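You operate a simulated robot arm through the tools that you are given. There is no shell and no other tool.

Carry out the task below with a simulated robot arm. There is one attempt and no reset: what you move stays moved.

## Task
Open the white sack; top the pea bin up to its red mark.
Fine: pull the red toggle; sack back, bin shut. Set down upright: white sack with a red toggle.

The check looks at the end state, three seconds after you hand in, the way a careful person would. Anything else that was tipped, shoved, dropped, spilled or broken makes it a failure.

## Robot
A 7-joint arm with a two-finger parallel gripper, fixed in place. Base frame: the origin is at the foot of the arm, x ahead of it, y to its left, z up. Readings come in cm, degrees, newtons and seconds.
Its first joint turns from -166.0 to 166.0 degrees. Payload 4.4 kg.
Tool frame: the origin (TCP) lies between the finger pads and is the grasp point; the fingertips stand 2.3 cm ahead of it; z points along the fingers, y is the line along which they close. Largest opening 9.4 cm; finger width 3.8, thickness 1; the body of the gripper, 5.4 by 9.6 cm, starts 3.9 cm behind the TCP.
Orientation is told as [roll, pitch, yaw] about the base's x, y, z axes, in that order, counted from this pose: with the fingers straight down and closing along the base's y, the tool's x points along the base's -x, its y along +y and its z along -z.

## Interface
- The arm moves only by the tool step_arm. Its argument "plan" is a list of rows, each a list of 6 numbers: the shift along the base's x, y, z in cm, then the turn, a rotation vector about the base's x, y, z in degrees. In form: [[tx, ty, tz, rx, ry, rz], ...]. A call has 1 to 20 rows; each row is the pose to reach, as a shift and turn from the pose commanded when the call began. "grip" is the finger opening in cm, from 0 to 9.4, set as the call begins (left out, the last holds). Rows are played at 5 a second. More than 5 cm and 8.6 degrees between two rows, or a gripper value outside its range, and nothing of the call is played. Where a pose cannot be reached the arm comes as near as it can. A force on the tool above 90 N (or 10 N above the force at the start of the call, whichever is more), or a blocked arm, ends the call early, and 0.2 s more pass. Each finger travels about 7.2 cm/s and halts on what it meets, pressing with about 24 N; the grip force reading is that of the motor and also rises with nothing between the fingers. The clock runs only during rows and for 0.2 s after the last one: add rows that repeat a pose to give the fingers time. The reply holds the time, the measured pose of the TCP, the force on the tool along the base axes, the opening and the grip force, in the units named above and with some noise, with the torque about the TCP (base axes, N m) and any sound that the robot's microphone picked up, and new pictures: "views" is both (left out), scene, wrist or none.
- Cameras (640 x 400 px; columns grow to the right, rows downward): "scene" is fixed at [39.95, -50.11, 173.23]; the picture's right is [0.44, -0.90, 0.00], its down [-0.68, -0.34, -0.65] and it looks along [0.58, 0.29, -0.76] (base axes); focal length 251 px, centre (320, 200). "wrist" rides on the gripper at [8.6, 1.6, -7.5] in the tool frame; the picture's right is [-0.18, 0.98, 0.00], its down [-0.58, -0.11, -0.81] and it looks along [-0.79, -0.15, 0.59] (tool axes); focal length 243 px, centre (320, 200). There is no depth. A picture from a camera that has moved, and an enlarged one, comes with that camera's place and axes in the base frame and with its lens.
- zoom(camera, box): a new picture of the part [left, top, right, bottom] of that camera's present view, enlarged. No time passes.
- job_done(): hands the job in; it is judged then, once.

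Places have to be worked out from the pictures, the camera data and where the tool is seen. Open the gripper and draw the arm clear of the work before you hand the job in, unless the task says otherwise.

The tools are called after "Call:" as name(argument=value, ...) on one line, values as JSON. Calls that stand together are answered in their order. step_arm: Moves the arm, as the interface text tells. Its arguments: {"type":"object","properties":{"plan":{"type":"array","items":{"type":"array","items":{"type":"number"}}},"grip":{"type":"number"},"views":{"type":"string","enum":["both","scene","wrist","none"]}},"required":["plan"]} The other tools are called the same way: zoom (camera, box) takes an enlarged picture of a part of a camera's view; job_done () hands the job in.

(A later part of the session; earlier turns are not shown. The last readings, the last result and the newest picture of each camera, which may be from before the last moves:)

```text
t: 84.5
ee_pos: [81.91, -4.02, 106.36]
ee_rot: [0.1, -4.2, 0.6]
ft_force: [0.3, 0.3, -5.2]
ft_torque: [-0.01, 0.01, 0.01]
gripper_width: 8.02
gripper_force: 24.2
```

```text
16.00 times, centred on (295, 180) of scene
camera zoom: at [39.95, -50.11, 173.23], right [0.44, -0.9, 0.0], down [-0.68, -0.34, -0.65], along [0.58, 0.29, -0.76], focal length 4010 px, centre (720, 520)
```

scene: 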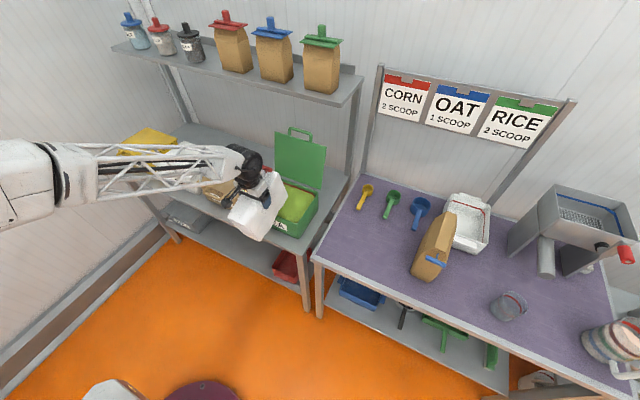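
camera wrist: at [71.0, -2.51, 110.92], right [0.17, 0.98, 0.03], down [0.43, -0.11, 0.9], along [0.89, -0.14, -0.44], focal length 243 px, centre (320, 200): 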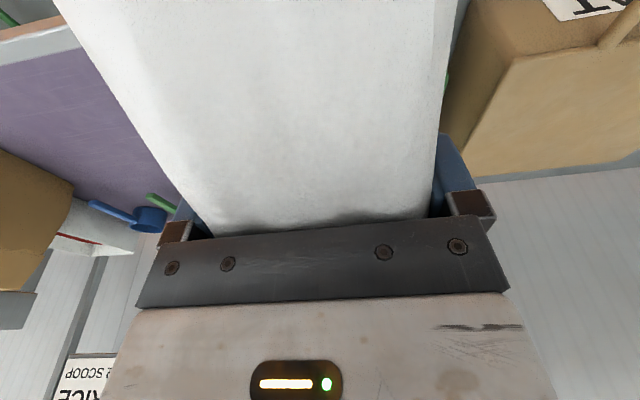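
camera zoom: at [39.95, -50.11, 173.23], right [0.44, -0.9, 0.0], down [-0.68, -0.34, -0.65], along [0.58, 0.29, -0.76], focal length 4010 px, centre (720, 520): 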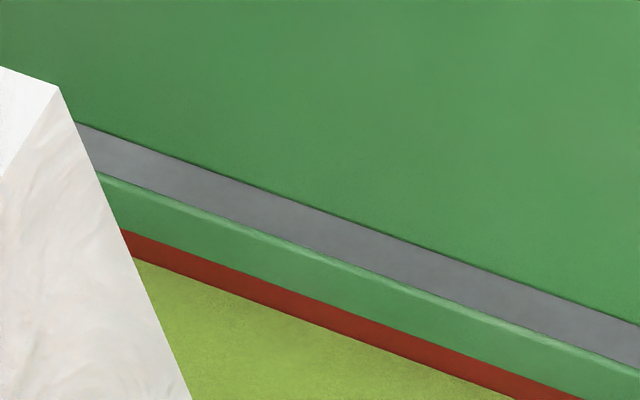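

Flow settled with the level at the lower edge of the band; about 0.5 cm more should bring it to the middle. Tilting 3° more.

Call:
step_arm(plan=[[0.25, 0, 0.4, 0, 1.5, 0], [0.5, 0, 0.8, 0, 3, 0], [0.5, 0, 0.8, 0, 3, 0], [0.5, 0, 0.8, 0, 3, 0], [0.5, 0, 0.8, 0, 3, 0], [0.5, 0, 0.8, 0, 3, 0], [0.5, 0, 0.8, 0, 3, 0], [0.5, 0, 0.8, 0, 3, 0], [0.5, 0, 0.8, 0, 3, 0]], grip=0, views="none")

Call:
zoom(camera="scene", box=[300, 175, 330, 205])

Call:
zoom(camera="scene", box=[280, 170, 330, 230])

```text
t: 86.5
ee_pos: [82.37, -3.95, 107.18]
ee_rot: [0.1, -1.1, 0.4]
ft_force: [-0.4, 0.6, -4.7]
ft_torque: [0.01, 0.0, 0.02]
gripper_width: 7.99
gripper_force: 24.1
```

```text
13.33 times, centred on (315, 190) of scene
camera zoom: at [39.95, -50.11, 173.23], right [0.44, -0.9, 0.0], down [-0.68, -0.34, -0.65], along [0.58, 0.29, -0.76], focal length 3341 px, centre (387, 333)
```

zoom: 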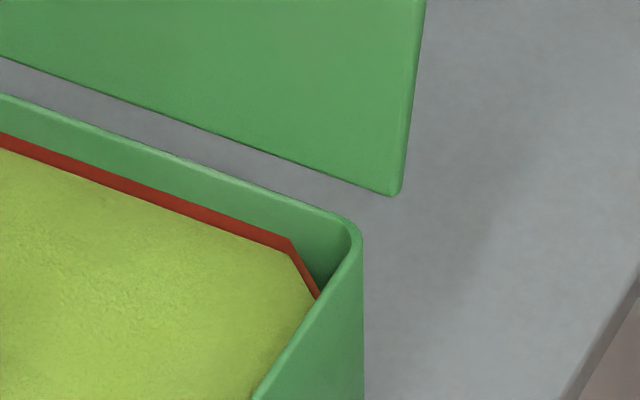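

```text
6.67 times, centred on (305, 200) of scene
camera zoom: at [39.95, -50.11, 173.23], right [0.44, -0.9, 0.0], down [-0.68, -0.34, -0.65], along [0.58, 0.29, -0.76], focal length 1671 px, centre (420, 200)
```

zoom: 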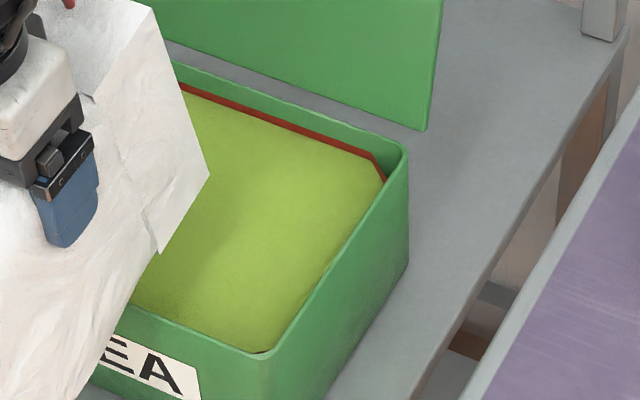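

The level is now about halfway up the red band. Close check before untilting.

Call:
zoom(camera="scene", box=[305, 180, 320, 195])

Call:
zoom(camera="scene", box=[285, 175, 300, 185])

```text
16.00 times, centred on (312, 188) of scene
camera zoom: at [39.95, -50.11, 173.23], right [0.44, -0.9, 0.0], down [-0.68, -0.34, -0.65], along [0.58, 0.29, -0.76], focal length 4010 px, centre (440, 400)
```

zoom: 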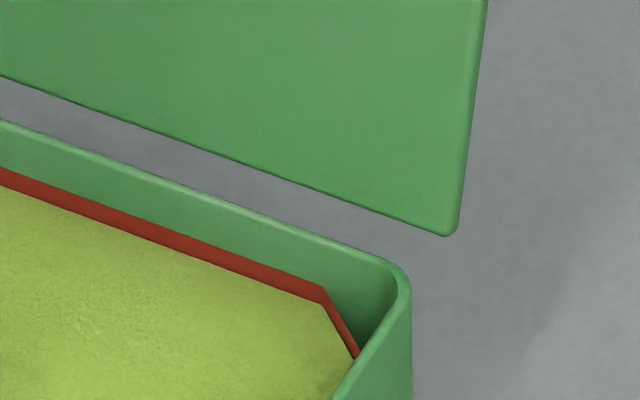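

```text
16.00 times, centred on (292, 180) of scene
camera zoom: at [39.95, -50.11, 173.23], right [0.44, -0.9, 0.0], down [-0.68, -0.34, -0.65], along [0.58, 0.29, -0.76], focal length 4010 px, centre (760, 520)
```

zoom: 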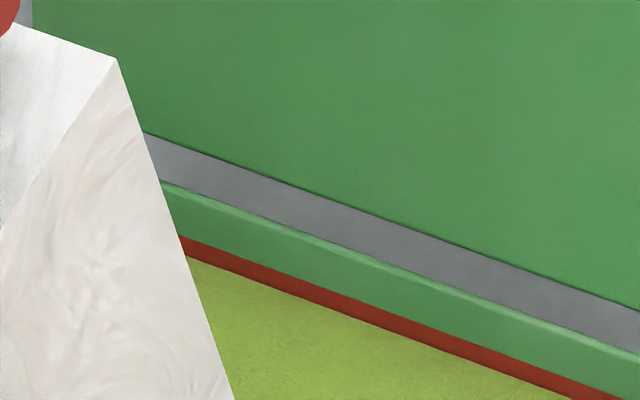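

The level sits mid-band on the red mark. Stopping the pour: tilting the sack back upright along the reverse path.

Call:
step_arm(plan=[[-0.4, 0, 0.2, 0, -4, 0], [-0.8, 0, 0.3, 0, -8, 0], [-1.2, 0, 0.4, 0, -12, 0], [-1.5, 0, 0.5, 0, -16, 0], [-1.7, 0, 0.6, 0, -20, 0], [-1.8, 0, 0.8, 0, -24, 0], [-1.9, 0, 1.1, 0, -28, 0], [-2, 0, 1.4, 0, -32, 0], [-2, 0, 1.7, 0, -36, 0], [-2, 0, 2, 0, -40, 0], [-2, 0, 2.4, 0, -44, 0], [-1.8, 0, 2.8, 0, -48, 0], [-1.4, 0, 3.2, 0, -52, 0], [-1, 0, 3.6, 0, -56, 0], [-0.6, 0, 4, 0, -60, 0], [0, 0, 4.3, 0, -64, 0], [0.5, 0, 4.6, 0, -68, 0], [1, 0, 4.8, 0, -72, 0], [1.6, 0, 4.8, 0, -76, 0], [1.6, 0, 4.8, 0, -79, 0]], grip=0)

Call:
zoom(camera="scene", box=[220, 120, 360, 250])

Call:
zoom(camera="scene", box=[300, 175, 330, 205])

```text
t: 90.7
ee_pos: [83.67, -3.04, 111.76]
ee_rot: [-24.5, -75.7, 28.3]
ft_force: [1.3, -2.5, -3.1]
ft_torque: [0.14, 0.19, -0.06]
gripper_width: 7.98
gripper_force: 24.6
out of reach, approached as far as the arm can: row 18, 19, 20
camera wrist: at [74.56, -2.99, 104.81], right [-0.04, 1.0, 0.08], down [-0.65, -0.08, 0.75], along [0.76, -0.02, 0.65], focal length 243 px, centre (320, 200)
```

scene: 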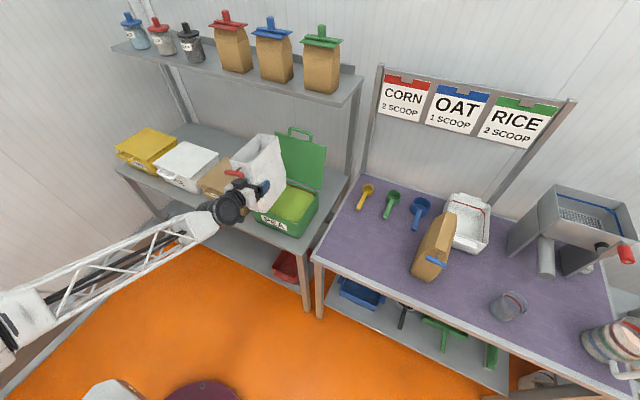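
wrist: 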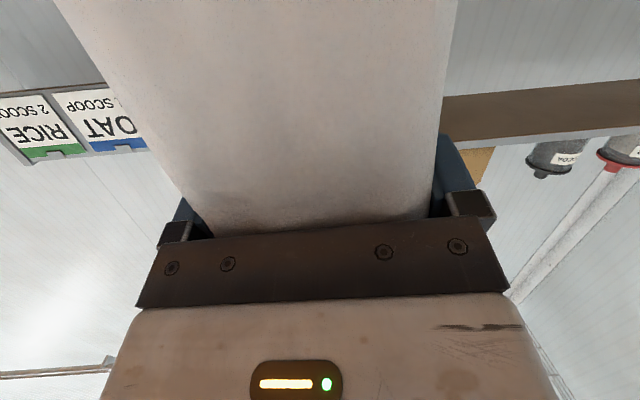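

```text
3.08 times, centred on (290, 185) of scene
camera zoom: at [39.95, -50.11, 173.23], right [0.44, -0.9, 0.0], down [-0.68, -0.34, -0.65], along [0.58, 0.29, -0.76], focal length 771 px, centre (412, 246)
```

zoom: 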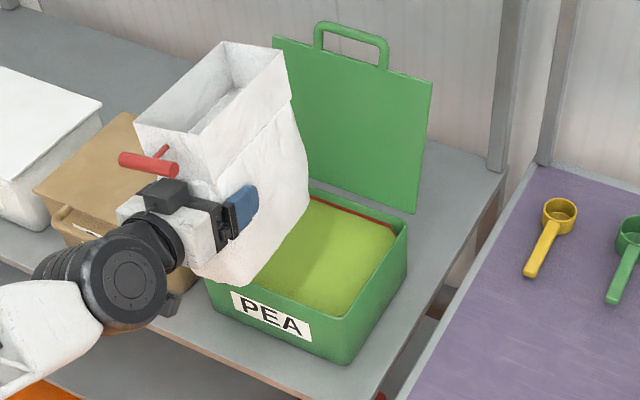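

```text
13.33 times, centred on (315, 190) of scene
camera zoom: at [39.95, -50.11, 173.23], right [0.44, -0.9, 0.0], down [-0.68, -0.34, -0.65], along [0.58, 0.29, -0.76], focal length 3341 px, centre (387, 333)
```

zoom: 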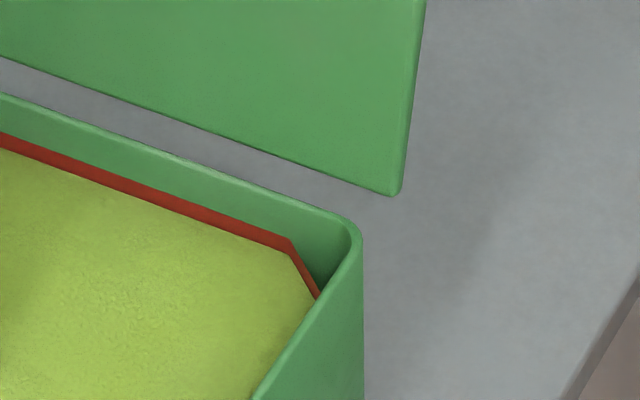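

The bin is at its mark and the sack is upright, slightly off its commanded attitude due to a reach limit. I'll carry it back across toward its original spot at original yaw (0°).

Call:
step_arm(plan=[[1, 0, 0, 0, 0, 0], [2, -1, 0, 0, 0, 0], [2.5, -3, 0, 0, 0, 0], [3, -6, 0, 0, 0, 0], [3, -9, 0, 0, 0, 0], [3, -12, 0, 0, 0, 0], [3, -15, 0, 0, 0, 0], [3, -18, 0, 0, 0, 0], [3, -21, 0, 0, 0, 0], [3, -24, 0, 0, 0, 0], [3, -27, 0, 0, 0, 0], [3, -30, 0, 0, 0, 0], [3, -33, 0, 0, 0, 0], [3, -36, 0, 0, 0, 0], [3, -38, 0, 0, 0, 0], [3, -38, 0, 0, 0, 0]], grip=0)

Call:
zoom(camera="scene", box=[310, 150, 410, 270])

```text
t: 94.1
ee_pos: [86.79, -41.56, 111.83]
ee_rot: [-2.4, -80.1, 2.6]
ft_force: [-0.4, 0.3, -5.2]
ft_torque: [-0.01, 0.21, 0.01]
gripper_width: 7.99
gripper_force: 23.9
camera wrist: at [78.06, -40.05, 104.58], right [0.03, 0.98, 0.17], down [-0.69, -0.11, 0.71], along [0.72, -0.14, 0.68], focal length 243 px, centre (320, 200)
```

scene: 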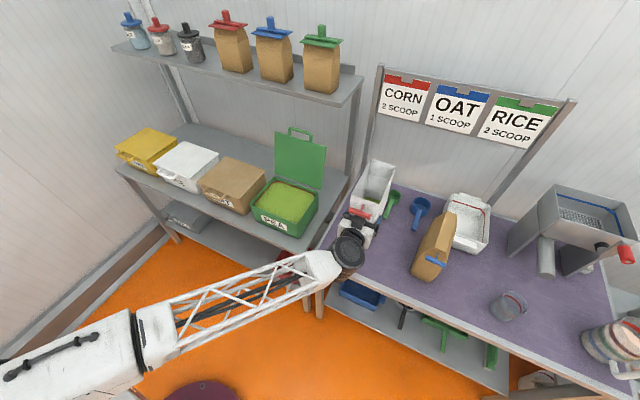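
wrist: 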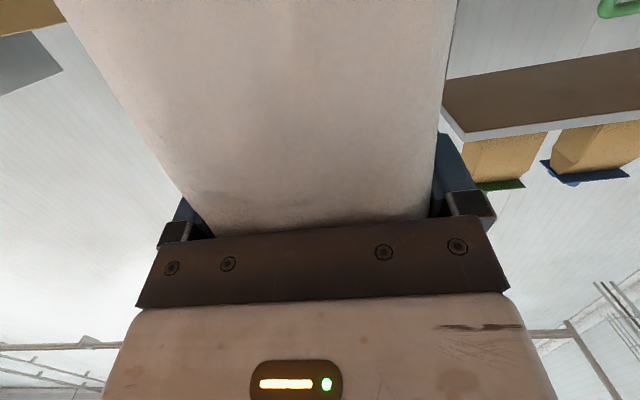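

```text
3.33 times, centred on (360, 210) of scene
camera zoom: at [39.95, -50.11, 173.23], right [0.44, -0.9, 0.0], down [-0.68, -0.34, -0.65], along [0.58, 0.29, -0.76], focal length 835 px, centre (187, 167)
```

zoom: 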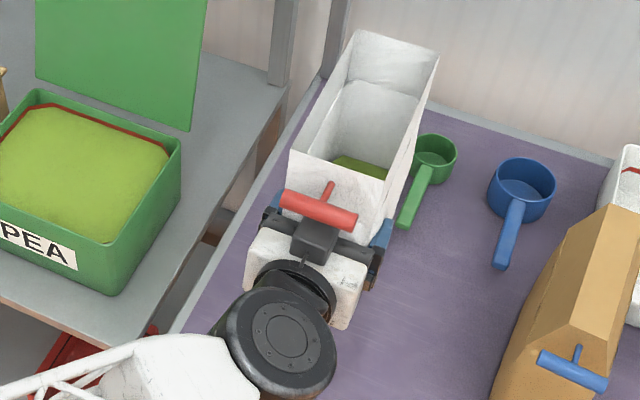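

Attitude recovered (azimuth 0°, sack level). Moving forward over the original footprint and down to about 3 cm above the table.

Call:
step_arm(plan=[[1.5, -0.1, 0, 0, 0, 0], [3, -0.2, 0, 0, 0, 0], [4.5, -0.3, 0, 0, 0, 0], [6, -0.4, 0, 0, 0, 0], [7.6, -0.45, 0, 0, 0, 0], [7.6, -0.45, -2.5, 0, 0, 0], [7.6, -0.45, -5, 0, 0, 0], [7.6, -0.45, -7.5, 0, 0, 0], [7.6, -0.45, -10, 0, 0, 0], [7.6, -0.45, -12.5, 0, 0, 0], [7.6, -0.45, -14.5, 0, 0, 0], [7.6, -0.45, -16, 0, 0, 0], [7.6, -0.45, -16, 0, 0, 0]], grip=0)

Call:
zoom(camera="scene", box=[340, 170, 420, 270])

```text
t: 96.9
ee_pos: [94.29, -42.12, 95.86]
ee_rot: [-2.5, -80.1, 2.6]
ft_force: [0.3, -0.4, -4.9]
ft_torque: [0.01, 0.2, 0.01]
gripper_width: 7.98
gripper_force: 23.7
camera wrist: at [85.59, -40.56, 88.62], right [0.03, 0.98, 0.17], down [-0.69, -0.11, 0.71], along [0.72, -0.14, 0.68], focal length 243 px, centre (320, 200)
```

scene: 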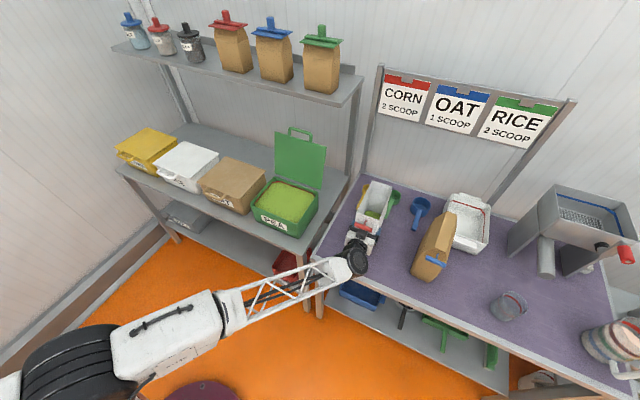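
wrist: 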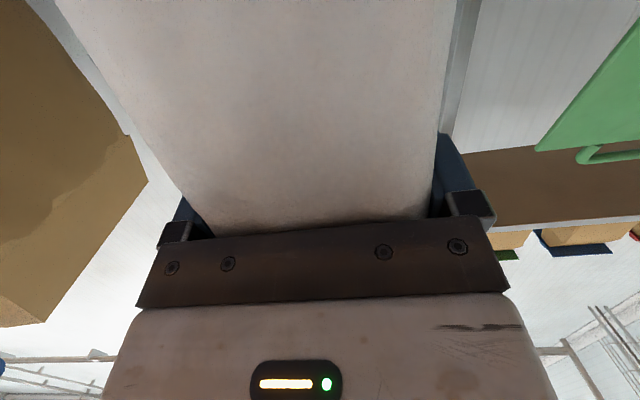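

```text
4.00 times, centred on (380, 220) of scene
camera zoom: at [39.95, -50.11, 173.23], right [0.44, -0.9, 0.0], down [-0.68, -0.34, -0.65], along [0.58, 0.29, -0.76], focal length 1002 px, centre (80, 120)
```

zoom: 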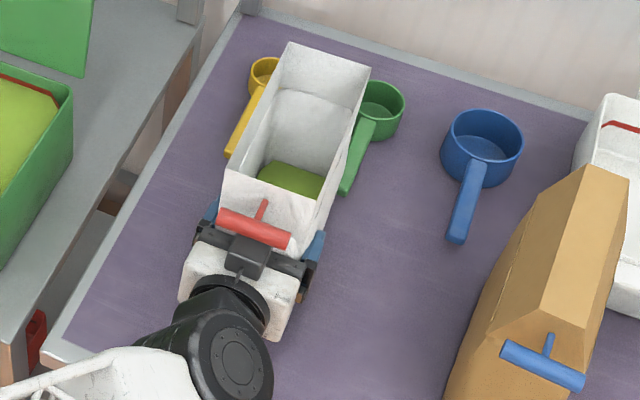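

The toggle's projected resting pixel is within about 3 px of its original position. I'll nudge 0.3 cm forward and lower slowly until the table takes the weight.

Call:
step_arm(plan=[[0.3, 0, -0.5, 0, 0, 0], [0.3, 0, -1, 0, 0, 0], [0.3, 0, -1.5, 0, 0, 0], [0.3, 0, -2, 0, 0, 0], [0.3, 0, -2.4, 0, 0, 0], [0.3, 0, -2.7, 0, 0, 0], [0.3, 0, -2.9, 0, 0, 0], [0.3, 0, -2.9, 0, 0, 0]], grip=0, views="none")

```text
t: 98.7
ee_pos: [94.64, -42.07, 93.2]
ee_rot: [-2.7, -80.2, 2.7]
ft_force: [-1.0, 1.3, 3.5]
ft_torque: [0.41, -0.82, 0.13]
gripper_width: 7.99
gripper_force: 24.5
```

The rear of the base touched first (a sag of about 1.5–2° in the grip). I'll pitch to match so the base sits flat.

Call:
step_arm(plan=[[0, 0, 0.05, 0, -0.6, 0], [0, 0, -0.1, 0, -1.2, 0], [0, 0, -0.25, 0, -1.7, 0], [0, 0, -0.25, 0, -1.7, 0]], grip=0, views="none")

```text
t: 99.7
ee_pos: [94.72, -42.02, 92.97]
ee_rot: [-3.2, -81.9, 3.4]
ft_force: [1.3, 2.2, 15.4]
ft_torque: [0.94, 0.18, 0.02]
gripper_width: 8.02
gripper_force: 23.6
```

The base is now flat on the table (a bit pressed). Relieve slightly and open the fingers.

Call:
step_arm(plan=[[0, 0, 0.1, 0, 0, 0], [0, 0, 0.1, 0, 0, 0]], grip=0, views="none")

Call:
step_arm(plan=[[0, 0, 0, 0, 0, 0], [0, 0, 0, 0, 0, 0], [0, 0, 0, 0, 0, 0], [0, 0, 0, 0, 0, 0]], grip=9.4)

Call:
zoom(camera="scene", box=[340, 170, 420, 270])

```text
t: 100.3
ee_pos: [94.82, -41.99, 92.85]
ee_rot: [-3.1, -81.8, 3.3]
ft_force: [5.5, -0.8, 14.0]
ft_torque: [0.6, -0.42, -0.2]
gripper_width: 8.01
gripper_force: 23.8
```

```text
t: 101.3
ee_pos: [94.74, -42.0, 92.86]
ee_rot: [-2.9, -81.8, 3.1]
ft_force: [-0.5, 0.2, 0.4]
ft_torque: [0.02, -0.02, 0.01]
gripper_width: 9.38
gripper_force: 0.2
camera wrist: at [86.16, -40.5, 85.31], right [0.02, 0.98, 0.18], down [-0.72, -0.11, 0.69], along [0.7, -0.14, 0.7], focal length 243 px, centre (320, 200)
```

scene: 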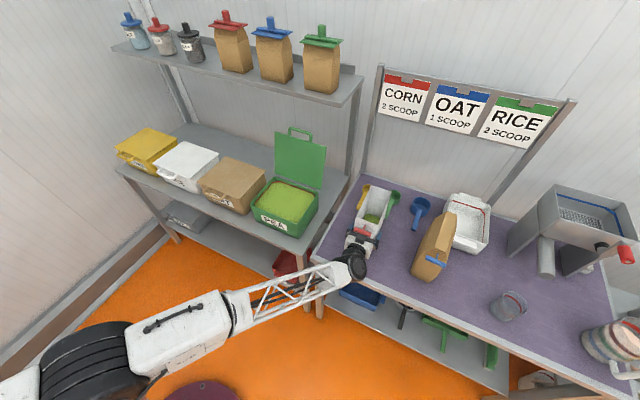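
wrist: 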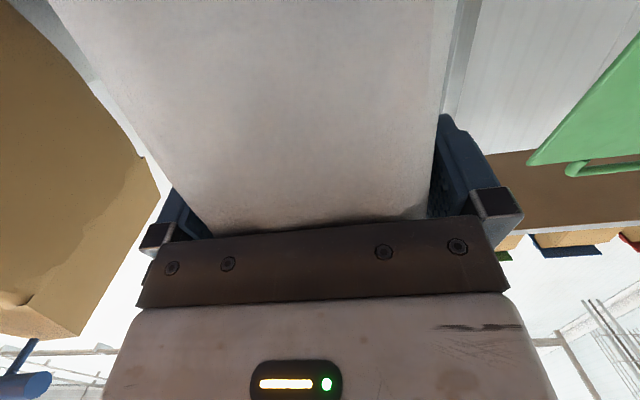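

```text
4.00 times, centred on (380, 220) of scene
camera zoom: at [39.95, -50.11, 173.23], right [0.44, -0.9, 0.0], down [-0.68, -0.34, -0.65], along [0.58, 0.29, -0.76], focal length 1002 px, centre (80, 120)
```

zoom: 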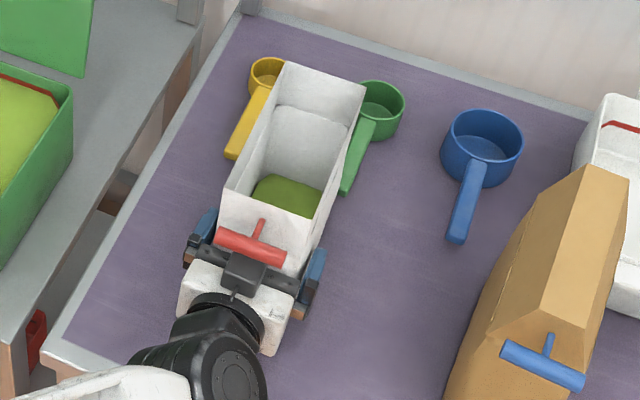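

The sack stands back in its original place (toggle within 2 px of where it started) and the fingers are clear. Retreating straight back.

Call:
step_arm(plan=[[-1, 0, 0, 0, 0, 0], [-2, 0, 0, 0, 0, 0], [-3.5, 0, 0, 0, 0, 0], [-5, 0, 0, 0, 0, 0], [-7, 0, 0, 0, 0, 0], [-9, 0, 0, 0, 0, 0], [-11, 0, 0, 0, 0, 0], [-13, 0, 0, 0, 0, 0], [-15, 0, 0, 0, 0, 0], [-15, 0, 0, 0, 0, 0]], grip=9.4)

Call:
zoom(camera="scene", box=[340, 170, 420, 270])

```text
t: 103.5
ee_pos: [79.71, -42.11, 92.89]
ee_rot: [-2.9, -81.8, 3.1]
ft_force: [0.2, 0.1, 0.7]
ft_torque: [-0.01, -0.01, 0.0]
gripper_width: 9.39
gripper_force: 0.0
camera wrist: at [71.15, -40.53, 85.33], right [0.02, 0.98, 0.18], down [-0.72, -0.11, 0.69], along [0.7, -0.14, 0.7], focal length 243 px, centre (320, 200)
```

scene: 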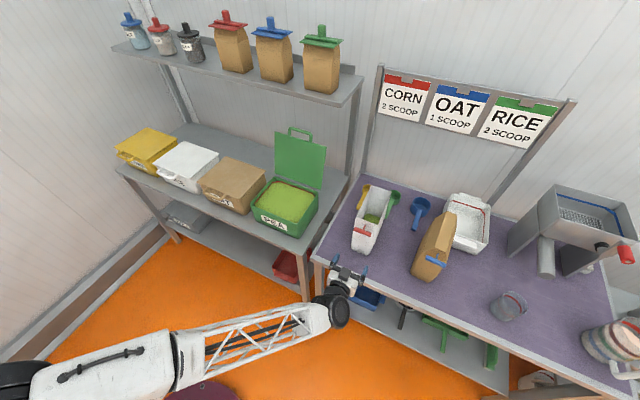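
wrist: 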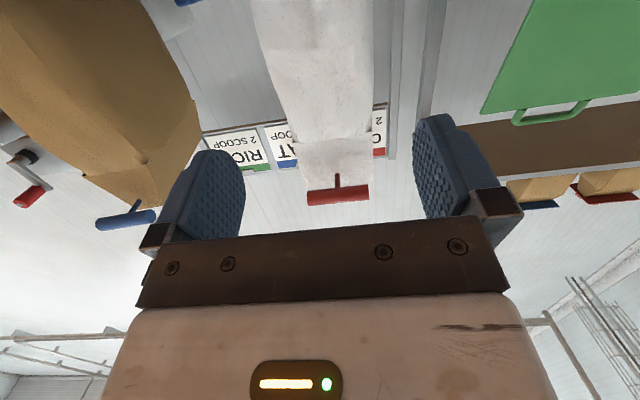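

```text
4.00 times, centred on (380, 220) of scene
camera zoom: at [39.95, -50.11, 173.23], right [0.44, -0.9, 0.0], down [-0.68, -0.34, -0.65], along [0.58, 0.29, -0.76], focal length 1002 px, centre (80, 120)
```

zoom: 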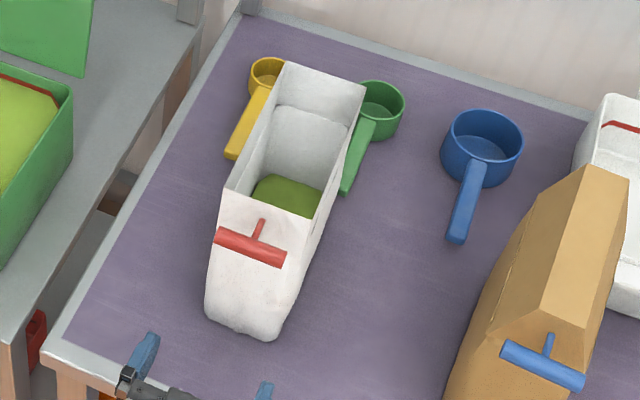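

The sack matches its original footprint and stands upright, open, with its toggle. Now the lid: I'll rise, roll the tool 90° so the fingers close vertically, and go for the lid's handle bar.

Call:
step_arm(plan=[[-1, 0, 3, 0, 0, 0], [-1, 0, 7, 0, 0, 0], [-1, 1, 11, 0, 0, 0], [-1, 3, 15, 0, 0, 0], [-1, 5, 19, 0, 0, 0], [0, 8, 22, 0, 0, 0], [0, 11, 25, 0, 0, 0], [0, 11, 25, 0, 0, 0]], grip=4.5, views="none")

Call:
step_arm(plan=[[0, 0, 0, 5.9, 0, -0.84], [0, 0, 0, 11.9, 0, -1.7], [0, 0, 0, 17.8, 0, -2.5], [0, 0, 0, 23.8, 0, -3.4], [0, 0, 0, 29.7, 0, -4.2], [0, 0, 0, 35.6, 0, -5], [0, 0, 0, 41.6, 0, -5.9], [0, 0, 0, 47.5, 0, -6.7], [0, 0, 0, 53.5, 0, -7.6], [0, 0, 0, 59.4, 0, -8.4], [0, 0, 0, 65.3, 0, -9.2], [0, 0, 0, 71.3, 0, -10.1], [0, 0, 0, 77.2, 0, -10.9], [0, 0, 0, 83.2, 0, -11.8], [0, 0, 0, 89.1, 0, -12.6], [0, 0, 0, 89.1, 0, -12.6]], grip=4.5)

```text
t: 105.3
ee_pos: [79.7, -30.78, 117.88]
ee_rot: [-2.8, -81.8, 3.1]
ft_force: [-0.2, -0.6, 0.4]
ft_torque: [-0.01, 0.0, 0.01]
gripper_width: 4.48
gripper_force: 0.0
```

```text
t: 108.7
ee_pos: [79.59, -30.97, 117.83]
ee_rot: [82.0, -0.4, -89.8]
ft_force: [0.8, 0.8, 0.0]
ft_torque: [-0.01, -0.01, 0.05]
gripper_width: 4.5
gripper_force: 0.1
camera wrist: at [72.57, -22.39, 120.38], right [0.14, -0.18, 0.97], down [-0.81, -0.58, 0.01], along [0.57, -0.79, -0.22], focal length 243 px, centre (320, 200)
```

scene: 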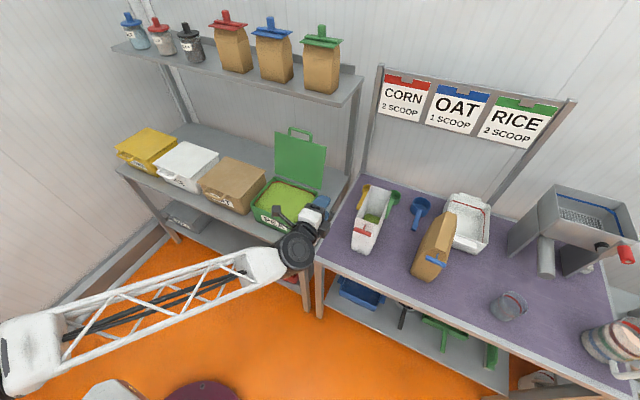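
wrist: 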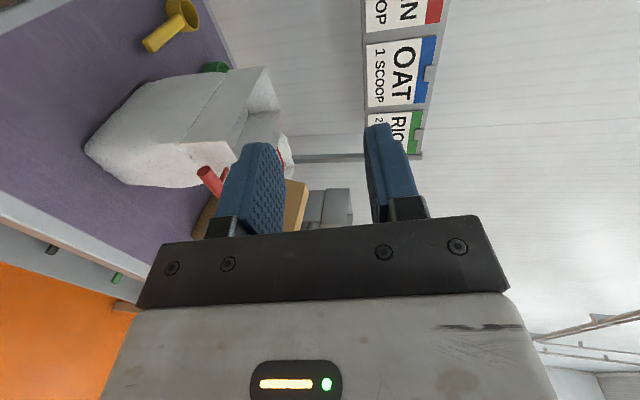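

Rolled cleanly. Moving in front of the lid handle for measurement.

Call:
step_arm(plan=[[2, 2.7, 0, 0, 0, 0], [4, 5.4, 0, 0, 0, 0], [6, 8.1, 0, 0, 0, 0], [8, 10.9, -0.5, 0, 0, 0], [10, 13.6, -0.5, 0, 0, 0], [12, 16.3, -1, 0, 0, 0], [14, 19, -1, 0, 0, 0], [16, 21.8, -1.5, 0, 0, 0], [18, 24.5, -1.5, 0, 0, 0], [20, 27.2, -2, 0, 0, 0], [20, 27.2, -2, 0, 0, 0]], grip=4.5)

Call:
zoom(camera="scene", box=[240, 110, 360, 210])

Call:
zoom(camera="wrist", box=[120, 0, 520, 240])

```text
t: 111.1
ee_pos: [99.83, -3.73, 115.69]
ee_rot: [82.1, -0.5, -89.9]
ft_force: [-0.7, -1.0, 0.3]
ft_torque: [0.0, 0.01, -0.02]
gripper_width: 4.49
gripper_force: 0.1
camera wrist: at [92.68, 4.81, 118.25], right [0.14, -0.18, 0.97], down [-0.81, -0.58, 0.01], along [0.57, -0.79, -0.22], focal length 243 px, centre (320, 200)
```

scene: 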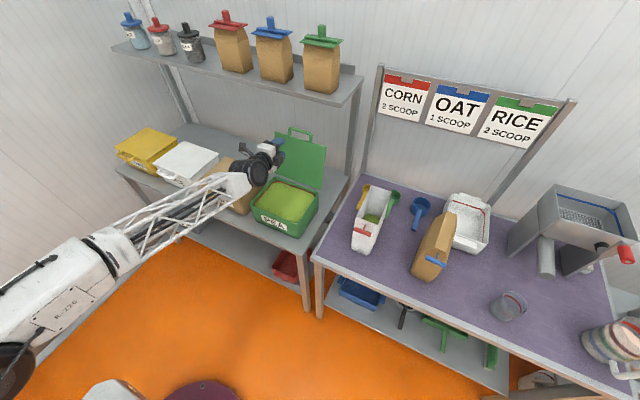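
wrist: 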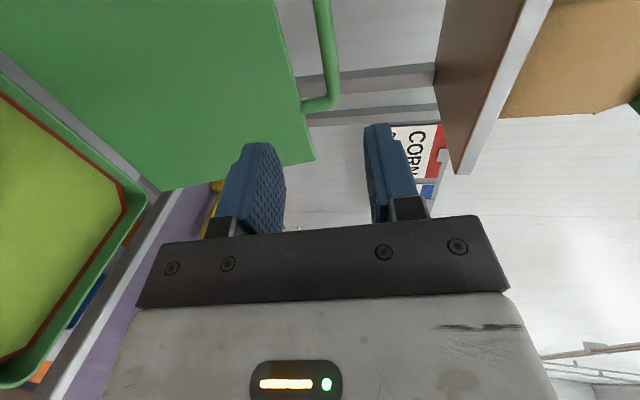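

```text
4.00 times, centred on (300, 160) of scene
camera zoom: at [39.95, -50.11, 173.23], right [0.44, -0.9, 0.0], down [-0.68, -0.34, -0.65], along [0.58, 0.29, -0.76], focal length 1002 px, centre (400, 360)
```

zoom: 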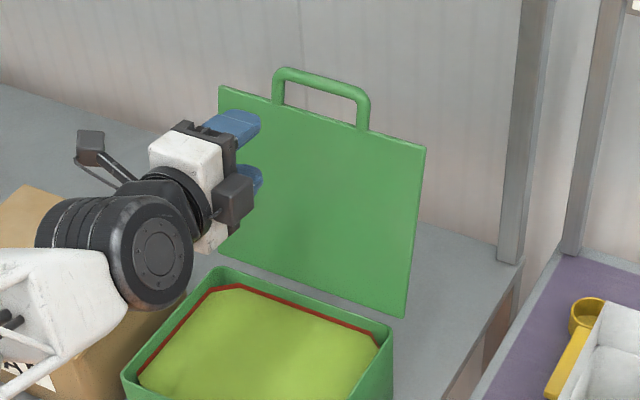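

```text
1.60 times, centred on (320, 120) of wrist
camera zoom: at [92.68, 4.81, 118.25], right [0.14, -0.18, 0.97], down [-0.81, -0.58, 0.01], along [0.57, -0.79, -0.22], focal length 388 px, centre (320, 328)
```

zoom: 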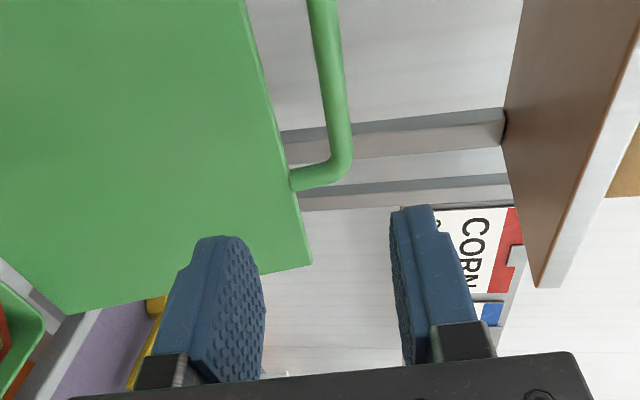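

The handle bar is at about x 115, z 114, with the lid's top edge at about (113.4, 111.2) and the shelf well above at z≈128. I'll narrow the fingers to 3 cm and close in to re-measure.

Call:
step_arm(plan=[[1.5, 0, -0.2, 0, 0, 0], [3, 0, -0.4, 0, 0, 0], [4.5, 0, -0.6, 0, 0, 0], [6, 0, -0.8, 0, 0, 0], [7.5, 0, -1.0, 0, 0, 0], [9, 0, -1.1, 0, 0, 0], [9, 0, -1.1, 0, 0, 0]], grip=3)

Call:
zoom(camera="wrist", box=[200, 40, 480, 240])

Call:
zoom(camera="scene", box=[260, 115, 330, 175])

```text
t: 112.7
ee_pos: [108.7, -3.78, 114.71]
ee_rot: [82.1, -0.6, -89.8]
ft_force: [0.5, 0.1, -0.8]
ft_torque: [0.01, 0.0, 0.0]
gripper_width: 3.01
gripper_force: 0.1
camera wrist: at [101.61, 4.83, 117.24], right [0.14, -0.18, 0.98], down [-0.81, -0.58, 0.01], along [0.57, -0.79, -0.22], focal length 243 px, centre (320, 200)
```

scene: 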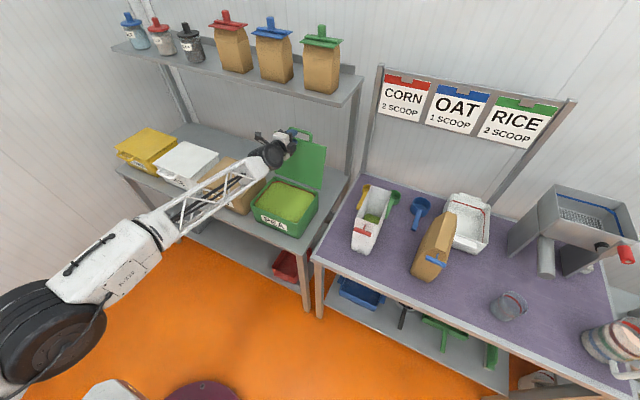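
wrist: 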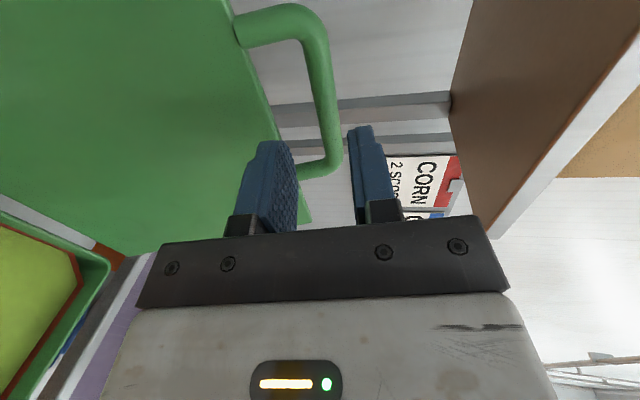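

```text
2.00 times, centred on (340, 140) of wrist
camera zoom: at [101.61, 4.83, 117.24], right [0.14, -0.18, 0.98], down [-0.81, -0.58, 0.01], along [0.57, -0.79, -0.22], focal length 485 px, centre (280, 320)
```

zoom: 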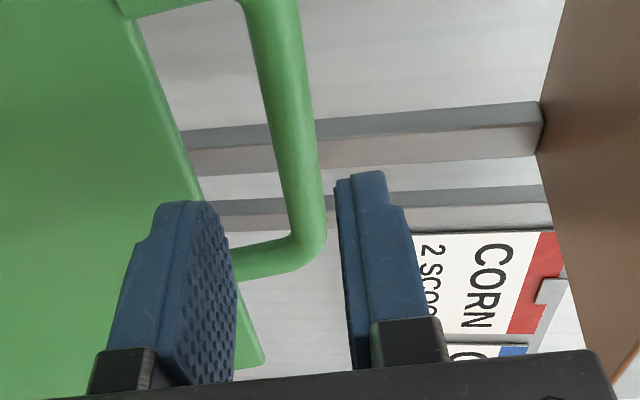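

```text
6.67 times, centred on (295, 145) of scene
camera zoom: at [39.95, -50.11, 173.23], right [0.44, -0.9, 0.0], down [-0.68, -0.34, -0.65], along [0.58, 0.29, -0.76], focal length 1671 px, centre (487, 567)
```

zoom: 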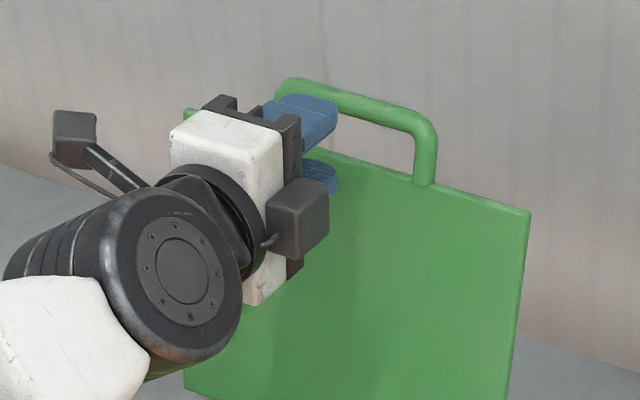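

The re-measured bar position agrees (115.2, −3.8, 114.0), centred between the fingers. Advancing to straddle it.

Call:
step_arm(plan=[[1, 0, 0, 0, 0, 0], [2, 0, 0, 0, 0, 0], [3, 0, -0.1, 0, 0, 0], [4, 0, -0.1, 0, 0, 0], [4.8, 0, -0.2, 0, 0, 0], [5.5, 0, -0.2, 0, 0, 0], [5.5, 0, -0.2, 0, 0, 0]], grip=3)

Call:
zoom(camera="wrist", box=[200, 40, 480, 240])

Call:
zoom(camera="scene", box=[260, 115, 330, 175])

```text
t: 114.3
ee_pos: [114.08, -3.72, 114.51]
ee_rot: [82.1, -0.4, -89.7]
ft_force: [0.1, -0.4, -0.3]
ft_torque: [-0.04, 0.02, 0.0]
gripper_width: 3.0
gripper_force: 0.1
camera wrist: at [107.08, 4.83, 117.11], right [0.14, -0.18, 0.98], down [-0.81, -0.58, 0.01], along [0.57, -0.79, -0.22], focal length 243 px, centre (320, 200)
```

scene: 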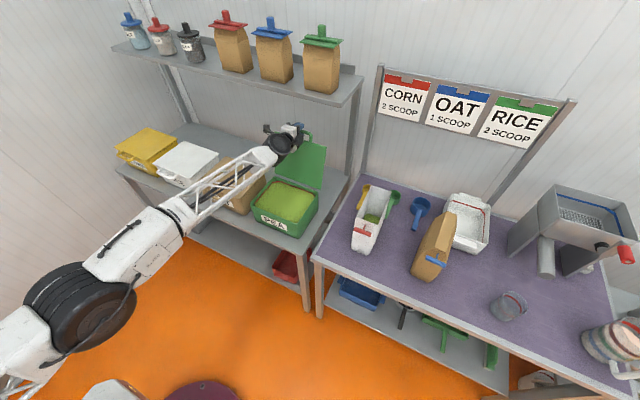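
wrist: 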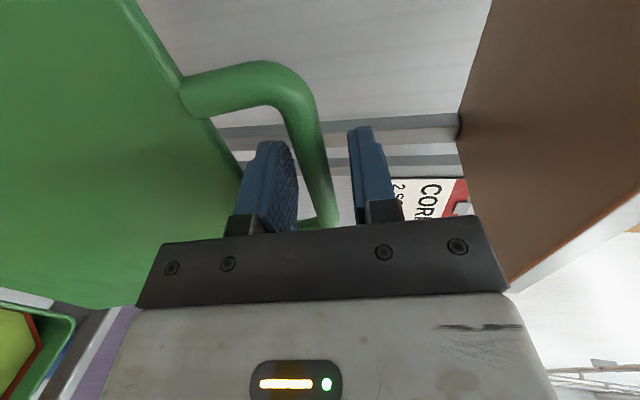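

```text
2.00 times, centred on (340, 140) of wrist
camera zoom: at [107.08, 4.83, 117.11], right [0.14, -0.18, 0.98], down [-0.81, -0.58, 0.01], along [0.57, -0.79, -0.22], focal length 485 px, centre (280, 320)
```

zoom: 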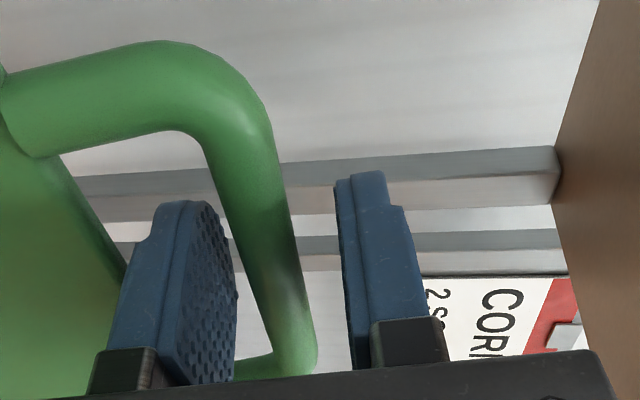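

```text
6.67 times, centred on (295, 145) of scene
camera zoom: at [39.95, -50.11, 173.23], right [0.44, -0.9, 0.0], down [-0.68, -0.34, -0.65], along [0.58, 0.29, -0.76], focal length 1671 px, centre (487, 567)
```

zoom: 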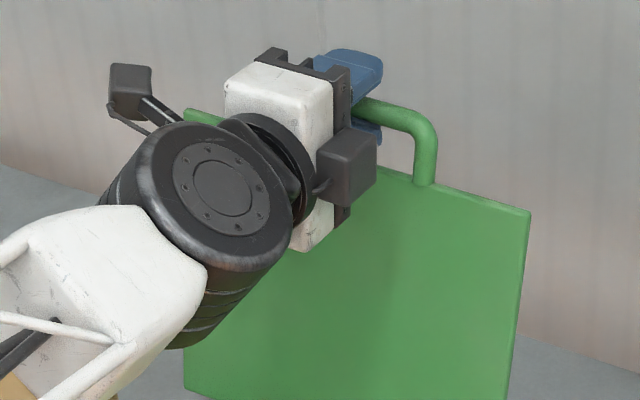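

The bar lies between the fingers, with the lower finger in the loop. Closing on it.

Call:
step_arm(plan=[[0, 0, 0, 0, 0, 0], [0, 0, 0, 0, 0, 0], [0, 0, 0, 0, 0, 0]], grip=0)

```text
t: 115.1
ee_pos: [114.2, -3.79, 114.18]
ee_rot: [81.8, -0.4, -89.9]
ft_force: [-9.5, -0.1, -21.6]
ft_torque: [1.77, 0.14, -0.19]
gripper_width: 1.39
gripper_force: 44.9
camera wrist: at [107.09, 4.83, 116.84], right [0.14, -0.18, 0.97], down [-0.81, -0.58, 0.01], along [0.57, -0.79, -0.22], focal length 243 px, centre (320, 200)
```

scene: 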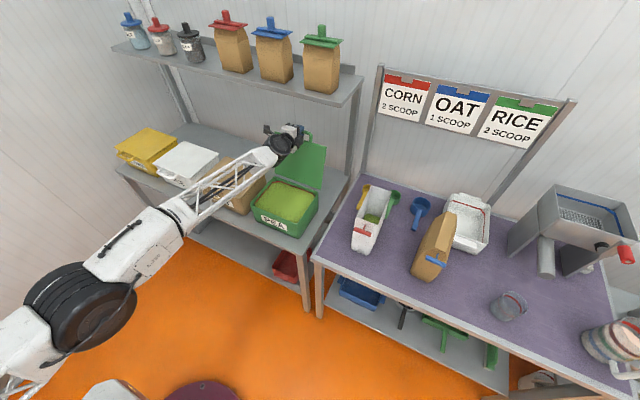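
wrist: 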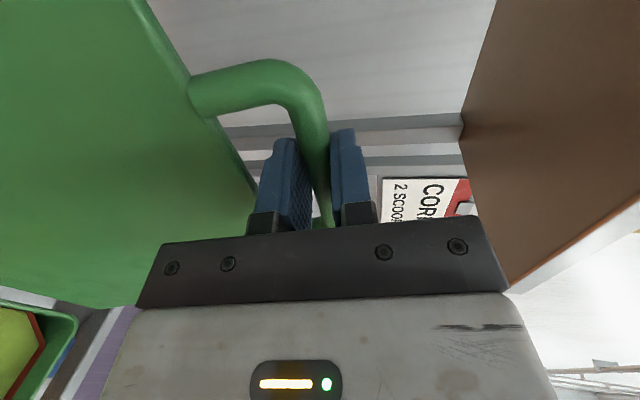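

The bar is gripped, but with a vertical offset load. I'll relieve it and draw the lid forward along its arc to just past vertical.

Call:
step_arm(plan=[[0, 0, -0.35, 0, 0, 0], [-1.2, 0, -0.15, 0, 0, 0], [-2.4, 0, 0.05, 0, 0, 0], [-3.7, 0, 0.2, 0, 0, 0], [-5, 0, 0.3, 0, 0, 0], [-6.3, 0, 0.32, 0, 0, 0], [-7.5, 0, 0.25, 0, 0, 0], [-8.8, 0, 0.1, 0, 0, 0], [-10.1, 0, -0.1, 0, 0, 0], [-10.1, 0, -0.1, 0, 0, 0]], grip=0)

Call:
zoom(camera="scene", box=[240, 115, 340, 235])

```text
t: 117.3
ee_pos: [104.06, -3.72, 114.71]
ee_rot: [82.3, -0.5, -89.8]
ft_force: [-4.4, -2.8, 25.7]
ft_torque: [1.68, -0.19, -0.47]
gripper_width: 1.42
gripper_force: 44.8
camera wrist: at [96.91, 4.83, 117.28], right [0.13, -0.18, 0.98], down [-0.81, -0.58, 0.0], along [0.57, -0.79, -0.22], focal length 243 px, centre (320, 200)
```

scene: 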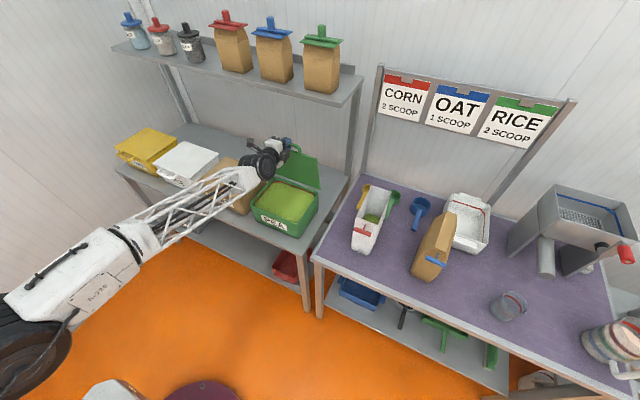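
wrist: 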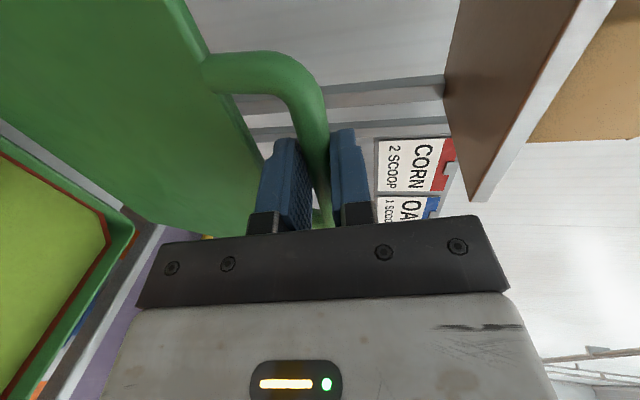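

```text
3.33 times, centred on (290, 175) of scene
camera zoom: at [39.95, -50.11, 173.23], right [0.44, -0.9, 0.0], down [-0.68, -0.34, -0.65], along [0.58, 0.29, -0.76], focal length 835 px, centre (420, 283)
```

zoom: 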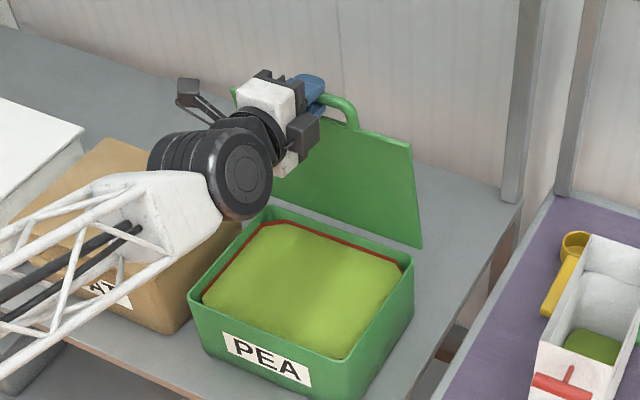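

The lid is past vertical. Fitting the arc from the two constrained readings (centre ≈(108.9, 91.3), radius ≈23.6), I'll continue lowering it along that arc.

Call:
step_arm(plan=[[-0.3, 0, 0.25, 0, 0, 0], [-1.2, 0, 0.1, 0, 0, 0], [-2.25, 0, -0.2, 0, 0, 0], [-3.25, 0, -0.45, 0, 0, 0], [-4.25, 0, -0.8, 0, 0, 0], [-5.2, 0, -1.2, 0, 0, 0], [-6.15, 0, -1.6, 0, 0, 0], [-7.05, 0, -2.1, 0, 0, 0], [-7.95, 0, -2.6, 0, 0, 0], [-8.8, 0, -3.15, 0, 0, 0], [-9.65, 0, -3.7, 0, 0, 0], [-9.65, 0, -3.7, 0, 0, 0]], grip=0)

Call:
zoom(camera="scene", box=[240, 115, 340, 235])

```text
t: 119.9
ee_pos: [94.38, -3.77, 110.88]
ee_rot: [82.0, -0.4, -89.2]
ft_force: [-24.0, 19.9, 35.1]
ft_torque: [1.73, -0.33, 0.2]
gripper_width: 1.38
gripper_force: 44.4
camera wrist: at [87.2, 4.68, 113.47], right [0.14, -0.18, 0.97], down [-0.81, -0.59, 0.01], along [0.58, -0.79, -0.22], focal length 243 px, centre (320, 200)
```

scene: 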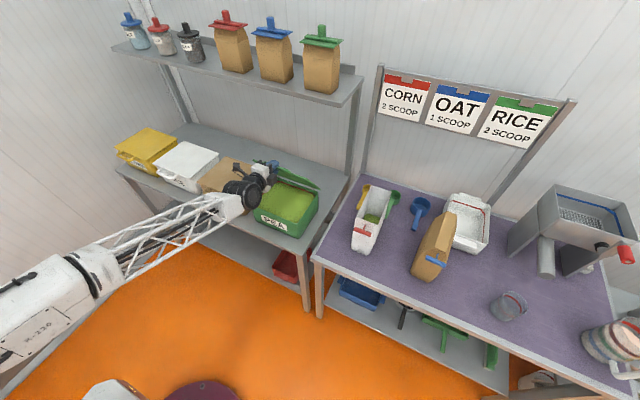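
wrist: 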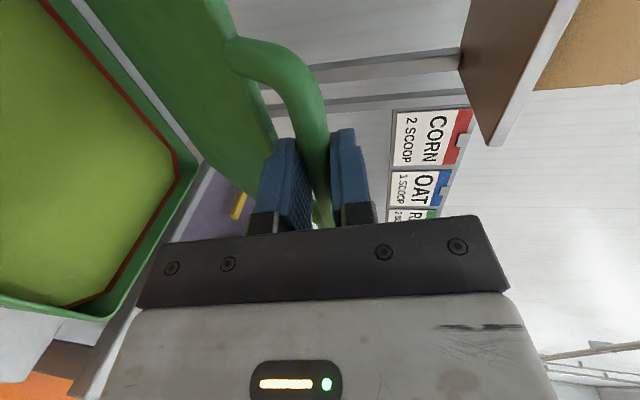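

```text
3.33 times, centred on (290, 175) of scene
camera zoom: at [39.95, -50.11, 173.23], right [0.44, -0.9, 0.0], down [-0.68, -0.34, -0.65], along [0.58, 0.29, -0.76], focal length 835 px, centre (420, 283)
```

zoom: 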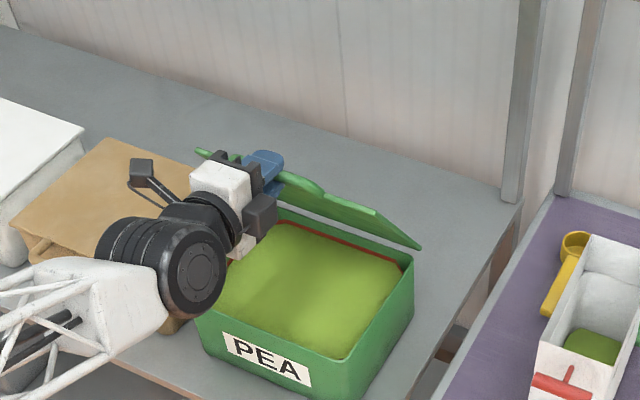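

The forces are building up from fighting the arc with a tight grip. I'll loosen the fingers to 2.2 cm so the bar rides freely on the lower finger, then continue.

Call:
step_arm(plan=[[0, 0, 0.1, 0, 0, 0], [0, 0, 0.1, 0, 0, 0], [0, 0, 0.1, 0, 0, 0]], grip=2.2)

Call:
zoom(camera="wrist", box=[200, 40, 480, 240])

```text
t: 120.7
ee_pos: [94.53, -3.99, 110.81]
ee_rot: [81.9, -0.3, -89.2]
ft_force: [-0.2, 0.0, -0.4]
ft_torque: [0.02, 0.02, 0.03]
gripper_width: 2.17
gripper_force: 0.2
camera wrist: at [87.25, 4.62, 113.38], right [0.14, -0.18, 0.97], down [-0.81, -0.59, 0.01], along [0.58, -0.79, -0.23], focal length 243 px, centre (320, 200)
```

scene: 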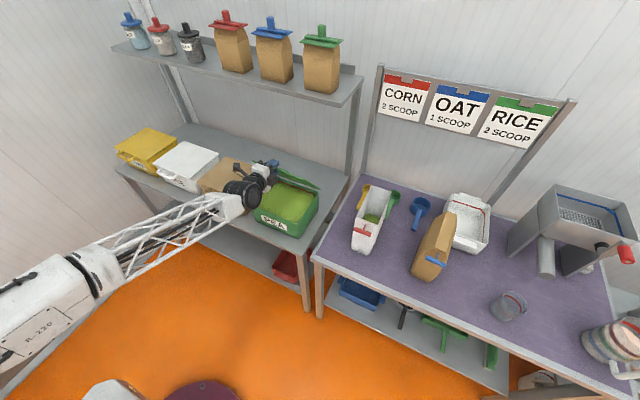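
wrist: 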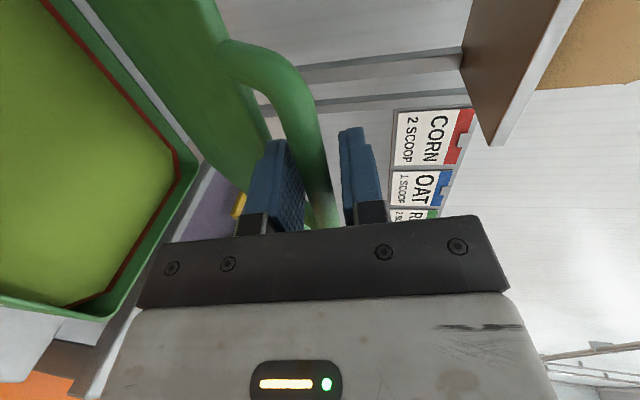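

```text
2.00 times, centred on (340, 140) of wrist
camera zoom: at [87.25, 4.62, 113.38], right [0.14, -0.18, 0.97], down [-0.81, -0.59, 0.01], along [0.58, -0.79, -0.23], focal length 485 px, centre (280, 320)
```

zoom: 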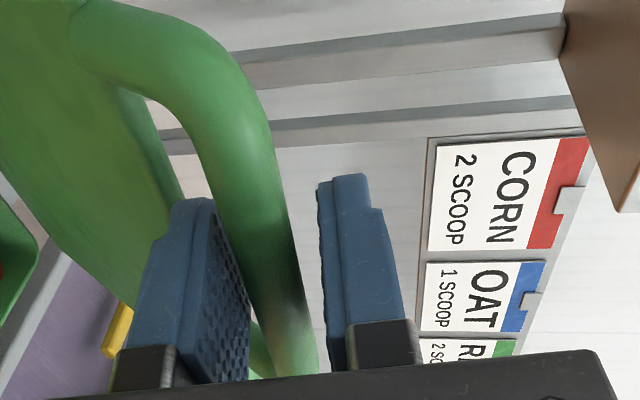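

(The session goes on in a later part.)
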